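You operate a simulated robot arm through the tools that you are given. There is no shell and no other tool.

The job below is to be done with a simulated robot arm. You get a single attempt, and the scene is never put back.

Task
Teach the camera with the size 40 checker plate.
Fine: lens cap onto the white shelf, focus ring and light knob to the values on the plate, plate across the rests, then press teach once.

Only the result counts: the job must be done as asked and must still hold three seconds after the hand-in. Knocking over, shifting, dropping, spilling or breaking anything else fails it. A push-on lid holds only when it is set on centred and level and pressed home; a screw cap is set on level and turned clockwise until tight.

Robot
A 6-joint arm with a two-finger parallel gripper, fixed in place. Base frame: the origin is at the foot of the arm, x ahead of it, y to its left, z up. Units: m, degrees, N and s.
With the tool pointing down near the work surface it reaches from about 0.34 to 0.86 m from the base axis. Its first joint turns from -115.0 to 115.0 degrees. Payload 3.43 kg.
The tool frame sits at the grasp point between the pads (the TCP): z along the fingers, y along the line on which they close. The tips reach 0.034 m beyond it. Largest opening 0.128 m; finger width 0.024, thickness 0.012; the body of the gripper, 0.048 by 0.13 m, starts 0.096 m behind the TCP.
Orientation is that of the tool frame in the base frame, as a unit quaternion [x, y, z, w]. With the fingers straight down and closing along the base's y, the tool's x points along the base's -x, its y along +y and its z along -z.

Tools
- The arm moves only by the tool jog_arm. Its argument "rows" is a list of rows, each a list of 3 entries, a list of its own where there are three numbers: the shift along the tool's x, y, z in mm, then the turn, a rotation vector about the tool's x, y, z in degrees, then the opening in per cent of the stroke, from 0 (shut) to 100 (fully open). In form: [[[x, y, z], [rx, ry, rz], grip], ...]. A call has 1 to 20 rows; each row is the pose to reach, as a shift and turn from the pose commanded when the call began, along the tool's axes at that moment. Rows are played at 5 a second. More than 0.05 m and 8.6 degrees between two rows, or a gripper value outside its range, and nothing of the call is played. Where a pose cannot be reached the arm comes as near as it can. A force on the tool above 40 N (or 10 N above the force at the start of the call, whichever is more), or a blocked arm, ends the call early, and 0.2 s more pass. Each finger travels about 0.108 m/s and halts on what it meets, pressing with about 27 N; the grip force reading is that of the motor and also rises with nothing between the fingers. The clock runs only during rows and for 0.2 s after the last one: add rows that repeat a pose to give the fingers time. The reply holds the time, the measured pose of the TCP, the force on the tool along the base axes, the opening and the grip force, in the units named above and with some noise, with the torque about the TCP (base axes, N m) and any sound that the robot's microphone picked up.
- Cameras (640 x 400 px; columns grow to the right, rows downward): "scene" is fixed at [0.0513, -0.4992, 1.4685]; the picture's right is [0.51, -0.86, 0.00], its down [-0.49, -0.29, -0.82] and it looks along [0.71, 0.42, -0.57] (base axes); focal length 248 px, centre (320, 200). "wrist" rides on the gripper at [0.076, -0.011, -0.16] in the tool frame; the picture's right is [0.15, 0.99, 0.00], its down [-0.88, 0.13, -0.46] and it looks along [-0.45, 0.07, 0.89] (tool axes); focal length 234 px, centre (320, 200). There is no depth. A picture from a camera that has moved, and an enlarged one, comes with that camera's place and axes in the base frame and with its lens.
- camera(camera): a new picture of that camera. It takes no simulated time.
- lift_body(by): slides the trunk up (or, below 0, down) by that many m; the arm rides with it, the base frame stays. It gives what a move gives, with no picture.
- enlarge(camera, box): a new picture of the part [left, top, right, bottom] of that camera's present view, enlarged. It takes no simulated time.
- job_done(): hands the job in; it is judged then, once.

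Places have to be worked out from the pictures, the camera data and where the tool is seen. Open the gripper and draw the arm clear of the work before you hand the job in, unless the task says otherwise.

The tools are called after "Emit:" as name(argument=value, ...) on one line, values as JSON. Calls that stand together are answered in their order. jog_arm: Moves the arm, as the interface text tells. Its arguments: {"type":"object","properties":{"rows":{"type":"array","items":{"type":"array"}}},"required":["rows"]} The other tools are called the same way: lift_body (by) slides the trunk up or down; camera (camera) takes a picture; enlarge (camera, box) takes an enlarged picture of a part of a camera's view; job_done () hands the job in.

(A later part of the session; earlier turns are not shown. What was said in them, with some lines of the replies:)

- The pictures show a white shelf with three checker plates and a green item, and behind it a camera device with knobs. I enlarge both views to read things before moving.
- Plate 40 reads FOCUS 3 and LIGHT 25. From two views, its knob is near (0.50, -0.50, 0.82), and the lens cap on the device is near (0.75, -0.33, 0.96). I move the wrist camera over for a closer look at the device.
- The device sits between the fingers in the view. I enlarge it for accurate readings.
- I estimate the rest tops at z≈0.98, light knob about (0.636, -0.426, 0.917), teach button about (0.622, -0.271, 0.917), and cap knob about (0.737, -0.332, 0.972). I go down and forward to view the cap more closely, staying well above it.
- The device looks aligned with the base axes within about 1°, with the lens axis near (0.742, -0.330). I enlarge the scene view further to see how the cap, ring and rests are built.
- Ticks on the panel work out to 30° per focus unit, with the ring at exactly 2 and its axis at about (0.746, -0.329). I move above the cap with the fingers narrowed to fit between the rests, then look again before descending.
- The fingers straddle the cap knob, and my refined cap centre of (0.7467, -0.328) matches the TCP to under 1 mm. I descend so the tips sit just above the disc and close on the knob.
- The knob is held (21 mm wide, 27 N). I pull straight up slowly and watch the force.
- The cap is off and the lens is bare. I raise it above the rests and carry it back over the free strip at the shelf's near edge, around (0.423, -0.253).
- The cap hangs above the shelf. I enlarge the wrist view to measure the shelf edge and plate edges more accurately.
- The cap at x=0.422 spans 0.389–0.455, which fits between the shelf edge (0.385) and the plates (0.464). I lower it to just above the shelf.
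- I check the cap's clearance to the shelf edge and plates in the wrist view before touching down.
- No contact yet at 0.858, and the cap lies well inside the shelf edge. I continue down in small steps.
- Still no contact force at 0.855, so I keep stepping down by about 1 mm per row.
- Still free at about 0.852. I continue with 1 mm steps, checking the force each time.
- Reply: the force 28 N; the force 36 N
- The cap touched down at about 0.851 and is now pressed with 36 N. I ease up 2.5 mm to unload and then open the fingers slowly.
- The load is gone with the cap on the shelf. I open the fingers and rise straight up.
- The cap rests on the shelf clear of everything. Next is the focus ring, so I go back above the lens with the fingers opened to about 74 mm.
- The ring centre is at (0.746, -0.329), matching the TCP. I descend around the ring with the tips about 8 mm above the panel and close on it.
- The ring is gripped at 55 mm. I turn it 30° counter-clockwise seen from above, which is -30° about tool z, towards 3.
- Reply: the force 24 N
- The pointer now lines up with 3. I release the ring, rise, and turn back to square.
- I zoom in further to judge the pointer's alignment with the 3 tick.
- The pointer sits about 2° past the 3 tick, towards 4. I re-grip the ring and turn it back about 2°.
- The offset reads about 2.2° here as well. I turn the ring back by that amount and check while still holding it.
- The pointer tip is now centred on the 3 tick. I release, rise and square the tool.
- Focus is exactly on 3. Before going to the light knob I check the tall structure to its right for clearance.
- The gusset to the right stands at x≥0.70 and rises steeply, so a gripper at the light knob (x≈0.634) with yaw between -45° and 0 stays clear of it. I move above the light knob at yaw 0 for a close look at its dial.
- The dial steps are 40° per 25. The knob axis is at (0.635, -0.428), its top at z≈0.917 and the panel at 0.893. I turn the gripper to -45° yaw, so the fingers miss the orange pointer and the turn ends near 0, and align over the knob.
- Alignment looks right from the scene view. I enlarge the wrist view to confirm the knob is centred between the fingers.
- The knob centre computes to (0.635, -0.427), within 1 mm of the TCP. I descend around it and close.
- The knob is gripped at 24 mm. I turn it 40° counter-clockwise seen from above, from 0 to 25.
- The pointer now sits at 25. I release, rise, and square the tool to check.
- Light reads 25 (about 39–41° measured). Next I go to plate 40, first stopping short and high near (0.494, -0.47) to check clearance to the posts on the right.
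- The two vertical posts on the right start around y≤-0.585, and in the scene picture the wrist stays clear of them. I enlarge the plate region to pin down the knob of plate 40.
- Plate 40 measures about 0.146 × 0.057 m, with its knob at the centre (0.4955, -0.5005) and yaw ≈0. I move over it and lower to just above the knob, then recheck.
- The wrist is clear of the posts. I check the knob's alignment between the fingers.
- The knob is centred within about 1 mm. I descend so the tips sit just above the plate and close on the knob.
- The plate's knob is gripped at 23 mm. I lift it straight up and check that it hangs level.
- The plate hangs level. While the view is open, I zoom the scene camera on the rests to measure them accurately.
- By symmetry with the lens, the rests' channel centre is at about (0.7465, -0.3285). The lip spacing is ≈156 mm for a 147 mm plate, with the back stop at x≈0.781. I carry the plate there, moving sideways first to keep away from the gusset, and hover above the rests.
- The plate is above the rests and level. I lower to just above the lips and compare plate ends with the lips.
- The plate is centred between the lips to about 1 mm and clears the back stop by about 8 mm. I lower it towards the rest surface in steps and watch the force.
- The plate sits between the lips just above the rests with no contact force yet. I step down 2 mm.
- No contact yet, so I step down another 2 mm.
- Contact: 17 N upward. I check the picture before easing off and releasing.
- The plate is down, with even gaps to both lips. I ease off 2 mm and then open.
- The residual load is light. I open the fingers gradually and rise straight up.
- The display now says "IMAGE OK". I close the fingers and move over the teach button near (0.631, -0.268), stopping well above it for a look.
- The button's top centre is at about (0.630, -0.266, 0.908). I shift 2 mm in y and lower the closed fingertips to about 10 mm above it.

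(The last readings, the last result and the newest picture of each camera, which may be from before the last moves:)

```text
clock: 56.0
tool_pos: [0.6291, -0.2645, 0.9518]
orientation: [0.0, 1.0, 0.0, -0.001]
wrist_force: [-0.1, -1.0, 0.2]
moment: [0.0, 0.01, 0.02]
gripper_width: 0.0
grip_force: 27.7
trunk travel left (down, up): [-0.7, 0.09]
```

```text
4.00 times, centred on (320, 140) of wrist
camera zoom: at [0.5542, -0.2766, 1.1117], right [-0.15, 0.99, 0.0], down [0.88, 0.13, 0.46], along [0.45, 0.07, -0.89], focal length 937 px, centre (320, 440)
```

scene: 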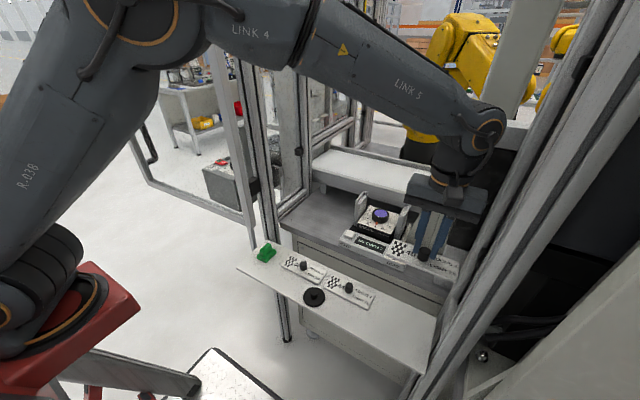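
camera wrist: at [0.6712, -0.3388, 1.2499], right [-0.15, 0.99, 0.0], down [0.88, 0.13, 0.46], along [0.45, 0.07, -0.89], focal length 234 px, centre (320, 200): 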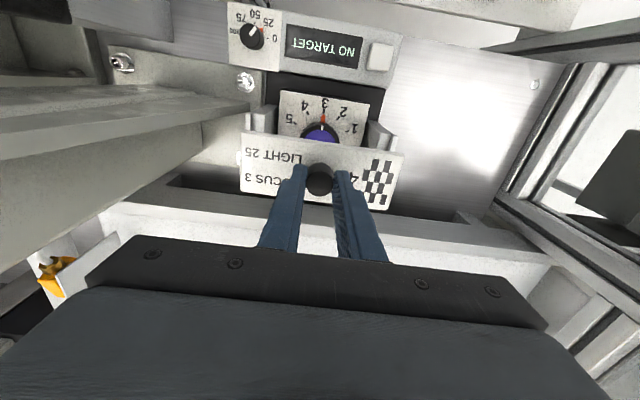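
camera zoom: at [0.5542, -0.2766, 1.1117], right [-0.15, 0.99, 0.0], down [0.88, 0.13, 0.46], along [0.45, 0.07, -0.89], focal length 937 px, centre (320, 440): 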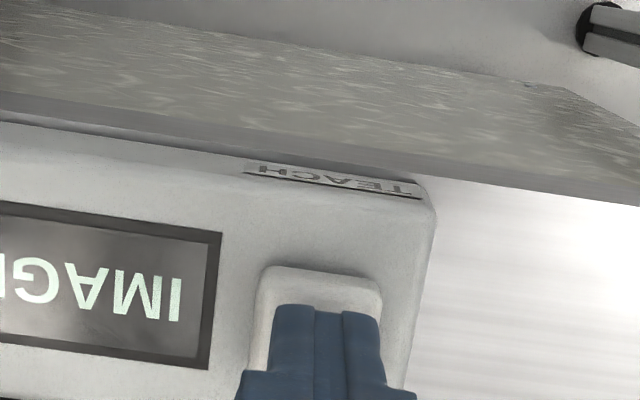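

The fingertips hover over the button. I press down slowly, holding at the bottom of the move so it stays one single press.

Emit:
jog_arm(rows=[[[0, 0, 6], [0, 0, 0], 0], [[0, 0, 8], [0, 0, 0], 0], [[0, 0, 10], [0, 0, 0], 0], [[0, 0, 11], [0, 0, 0], 0], [[0, 0, 12], [0, 0, 0], 0]])

Emit:
enlarge(camera="scene", box=[340, 200, 404, 250])

```text
clock: 57.2
tool_pos: [0.6311, -0.2672, 0.941]
orientation: [0.0, 1.0, -0.001, 0.0]
wrist_force: [-0.3, -0.1, 0.1]
moment: [0.0, -0.04, 0.0]
gripper_width: 0.0
grip_force: 27.0
trunk travel left (down, up): [-0.7, 0.09]
```

```text
8.00 times, centred on (372, 225) of scene
camera zoom: at [0.0513, -0.4992, 1.4685], right [0.51, -0.86, 0.0], down [-0.49, -0.29, -0.82], along [0.71, 0.42, -0.57], focal length 1984 px, centre (-96, 0)
```

zoom: 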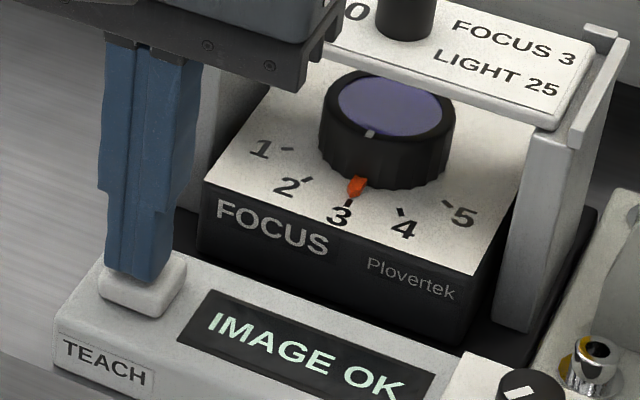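

No contact yet at 0.940; the tips are just above the button. I continue pressing down in 1 mm rows and hold.

Emit:
jog_arm(rows=[[[0, 0, 1], [0, 0, 0], 0], [[0, 0, 2], [0, 0, 0], 0], [[0, 0, 3], [0, 0, 0], 0], [[0, 0, 3], [0, 0, 0], 0]])

Emit:
enlarge(camera="scene", box=[340, 200, 404, 250])

```text
clock: 58.2
tool_pos: [0.6309, -0.2642, 0.9375]
orientation: [0.0, 1.0, 0.0, 0.0]
wrist_force: [0.4, -1.0, 0.1]
moment: [0.0, 0.0, -0.02]
gripper_width: 0.0
grip_force: 27.3
trunk travel left (down, up): [-0.7, 0.09]
```

```text
8.00 times, centred on (372, 225) of scene
camera zoom: at [0.0513, -0.4992, 1.4685], right [0.51, -0.86, 0.0], down [-0.49, -0.29, -0.82], along [0.71, 0.42, -0.57], focal length 1984 px, centre (-96, 0)
```

zoom: 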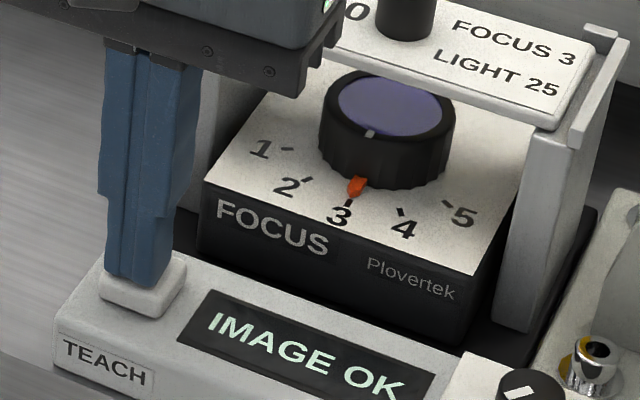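

Still no force at 0.937, so I continue down another 3 mm.

Emit:
jog_arm(rows=[[[0, 0, 1], [0, 0, 0], 0], [[0, 0, 2], [0, 0, 0], 0], [[0, 0, 3], [0, 0, 0], 0], [[0, 0, 3], [0, 0, 0], 0]])

Emit:
enlarge(camera="scene", box=[340, 200, 404, 250])

```text
clock: 59.2
tool_pos: [0.6302, -0.2659, 0.9342]
orientation: [0.0, 1.0, 0.0, 0.0]
wrist_force: [0.6, -1.0, 2.0]
moment: [-0.06, -0.03, 0.0]
gripper_width: 0.0
grip_force: 27.3
trunk travel left (down, up): [-0.7, 0.09]
```

```text
8.00 times, centred on (372, 225) of scene
camera zoom: at [0.0513, -0.4992, 1.4685], right [0.51, -0.86, 0.0], down [-0.49, -0.29, -0.82], along [0.71, 0.42, -0.57], focal length 1984 px, centre (-96, 0)
```

zoom: 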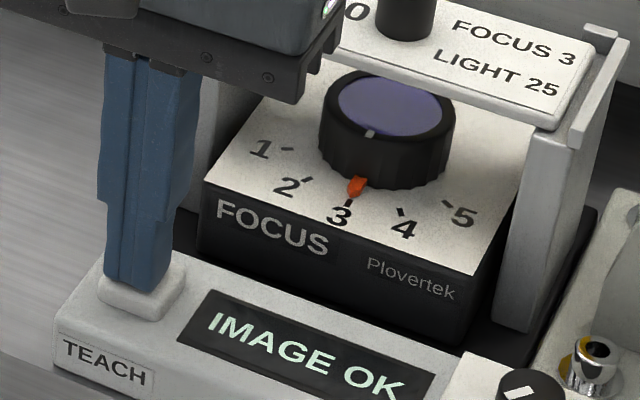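

Contact is starting (about 2 N). I keep pressing without lifting, another 2 mm.

Emit:
jog_arm(rows=[[[0, 0, 1], [0, 0, 0], 0], [[0, 0, 2], [0, 0, 0], 0], [[0, 0, 2], [0, 0, 0], 0]])

Emit:
enlarge(camera="scene", box=[340, 200, 404, 250])

```text
clock: 60.0
tool_pos: [0.6304, -0.2654, 0.9327]
orientation: [0.001, 1.0, 0.0, 0.0]
wrist_force: [1.4, -1.3, 3.8]
moment: [-0.05, -0.01, -0.04]
gripper_width: 0.0002
grip_force: 26.9
trunk travel left (down, up): [-0.7, 0.09]
heard: click
```

```text
8.00 times, centred on (372, 225) of scene
camera zoom: at [0.0513, -0.4992, 1.4685], right [0.51, -0.86, 0.0], down [-0.49, -0.29, -0.82], along [0.71, 0.42, -0.57], focal length 1984 px, centre (-96, 0)
```

zoom: 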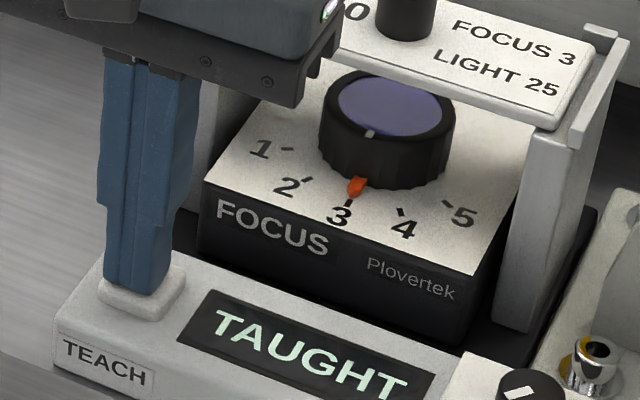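

A click was heard and the display reads "TAUGHT". I lift straight off, then draw the arm back over the free space and open the gripper.

Emit:
jog_arm(rows=[[[0, 0, -10], [0, 0, 0], 0], [[0, 0, -40], [0, 0, 0], 0], [[0, 0, -80], [0, 0, 0], 0], [[0, 0, -125], [0, 0, 0], 0], [[10, 5, -170], [0, 0, 0], 0], [[45, 20, -200], [0, 0, 0], 30], [[80, 40, -230], [0, 0, 0], 60], [[115, 60, -255], [0, 0, 0], 90], [[150, 80, -280], [0, 0, 0], 100], [[150, 80, -280], [0, 0, 0], 100]])

Emit:
camera(camera="scene")

Emit:
enlarge(camera="scene", box=[340, 180, 436, 270])

Emit:
enlarge(camera="scene", box=[230, 230, 450, 370])

Emit:
camera(camera="wrist")

```text
refused: row 7 steps farther than a row can; nothing moved
```

```text
taken
```

scene: 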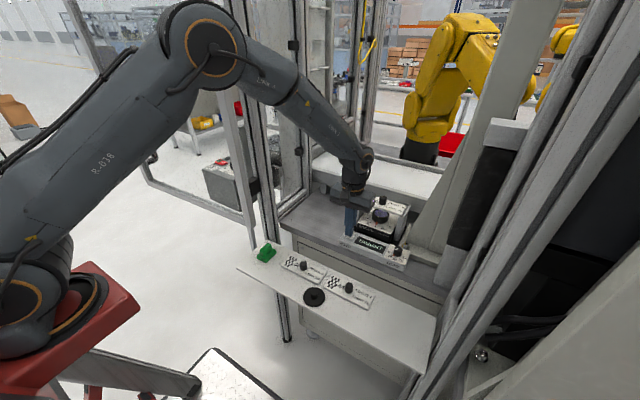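

```text
4.44 times, centred on (388, 225) of scene
camera zoom: at [0.0513, -0.4992, 1.4685], right [0.51, -0.86, 0.0], down [-0.49, -0.29, -0.82], along [0.71, 0.42, -0.57], focal length 1102 px, centre (18, 89)
```

zoom: 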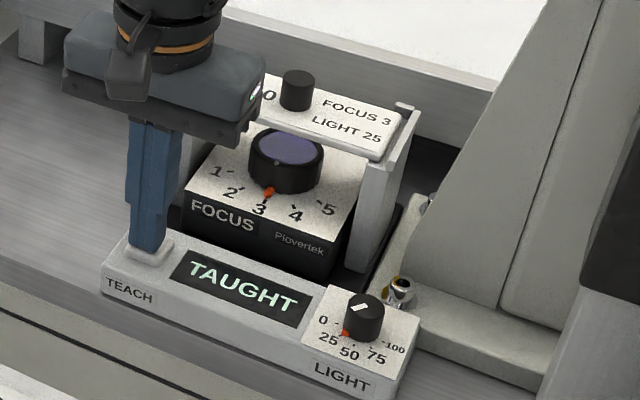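

```text
2.86 times, centred on (340, 300) of scene
camera zoom: at [0.0513, -0.4992, 1.4685], right [0.51, -0.86, 0.0], down [-0.49, -0.29, -0.82], along [0.71, 0.42, -0.57], focal length 709 px, centre (263, -86)
```

zoom: 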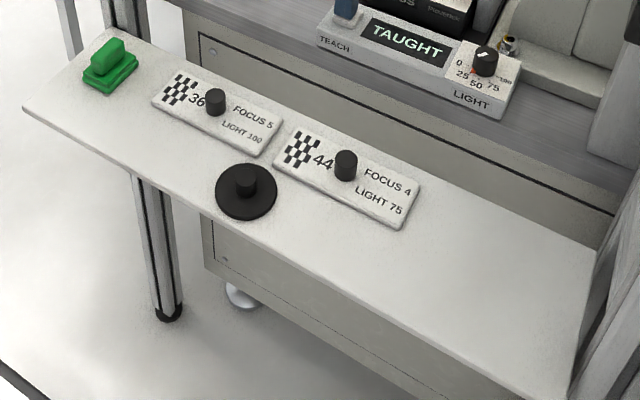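

```text
taken
camera wrist: at [0.5546, -0.2761, 1.0923], right [-0.15, 0.99, 0.0], down [0.88, 0.13, 0.46], along [0.45, 0.07, -0.89], focal length 234 px, centre (320, 200)
```

wrist: 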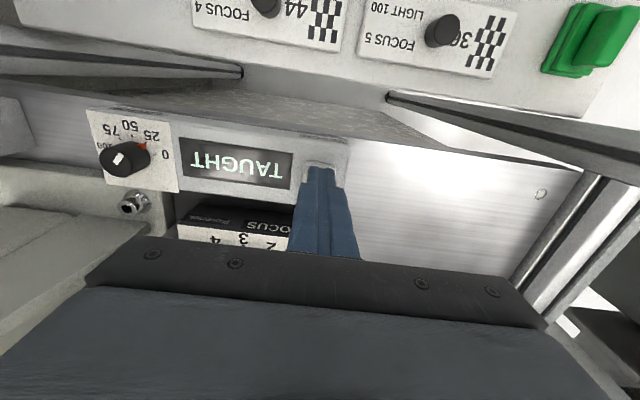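

That call was refused because one step was too long, so the arm is still on the button. I retry with smaller steps: straight up first, then back.

Emit:
jog_arm(rows=[[[0, 0, -10], [0, 0, 0], 0], [[0, 0, -40], [0, 0, 0], 0], [[0, 0, -80], [0, 0, 0], 0], [[0, 0, -120], [0, 0, 0], 0], [[0, 0, -160], [0, 0, 0], 0], [[25, 15, -185], [0, 0, 0], 20], [[50, 30, -210], [0, 0, 0], 40], [[75, 45, -235], [0, 0, 0], 60], [[100, 60, -260], [0, 0, 0], 80], [[125, 75, -280], [0, 0, 0], 100], [[150, 90, -300], [0, 0, 0], 100], [[150, 90, -300], [0, 0, 0], 100]])

Emit:
camera(camera="scene")

Emit:
enlarge(camera="scene", box=[340, 180, 436, 270])

Emit:
camera(camera="wrist")

```text
clock: 62.6
tool_pos: [0.4782, -0.1754, 1.2325]
orientation: [0.0, 1.0, 0.0, 0.0]
wrist_force: [0.6, -0.6, -1.1]
moment: [-0.03, -0.03, 0.0]
gripper_width: 0.1279
grip_force: 0.1
trunk travel left (down, up): [-0.7, 0.09]
```

```text
taken
```

scene: 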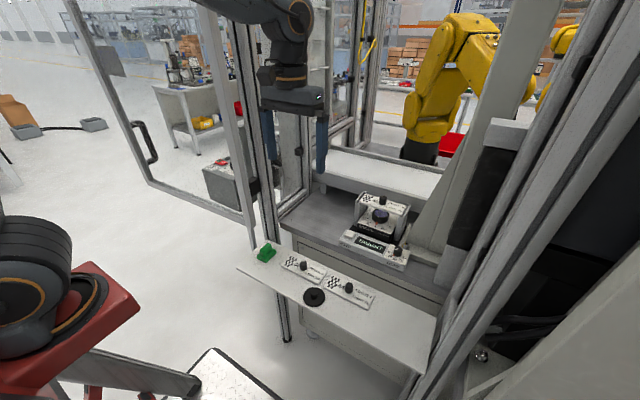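

```text
4.44 times, centred on (388, 225) of scene
camera zoom: at [0.0513, -0.4992, 1.4685], right [0.51, -0.86, 0.0], down [-0.49, -0.29, -0.82], along [0.71, 0.42, -0.57], focal length 1102 px, centre (18, 89)
```

zoom: 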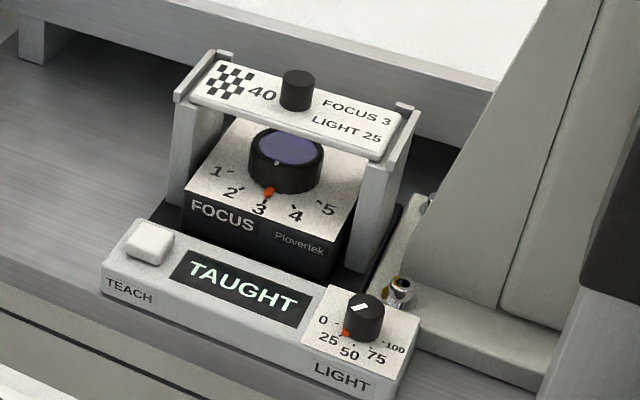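

```text
taken
camera wrist: at [0.4027, -0.1862, 1.3915], right [-0.15, 0.99, 0.0], down [0.88, 0.13, 0.46], along [0.45, 0.07, -0.89], focal length 234 px, centre (320, 200)
```

wrist: 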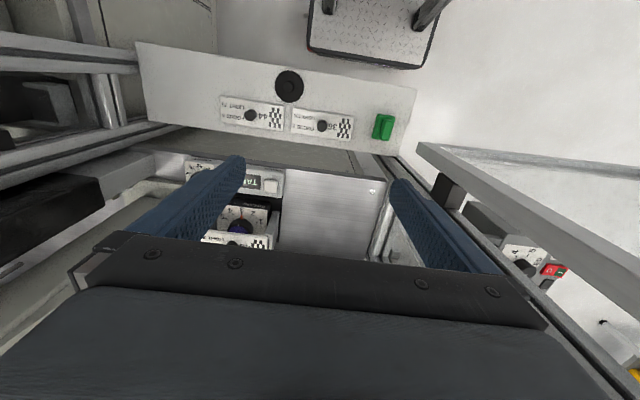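

The display holds at TAUGHT. The focus pointer is at 3, the light at 25, plate 40 lies across the rests, and the cap is on the white shelf. The other items are undisturbed and the arm is clear with the gripper open, so I hand in.

Emit:
job_done()

```text
The job is handed in.
```

I taught the camera with the size 40 plate, and the job is handed in. The display read "TAUGHT" when I handed it in.

- **Lens cap:** it is on the white shelf, in the free strip near the front edge, clear of the plates and the green block.
- **Focus ring:** it is set to 3. It first landed about 2° past the mark, so I turned it back and checked it against the tick.
- **Light knob:** it is set to 25, within about 1° of the mark.
- **Plate 40:** it lies across both rests, evenly spaced between the side lips. The display changed to "IMAGE OK" once it was in place.
- **Teach:** I pressed it once and heard one click.

In the last pictures, plates 36 and 44 and the green block are where they started. The arm is drawn back with the gripper open.
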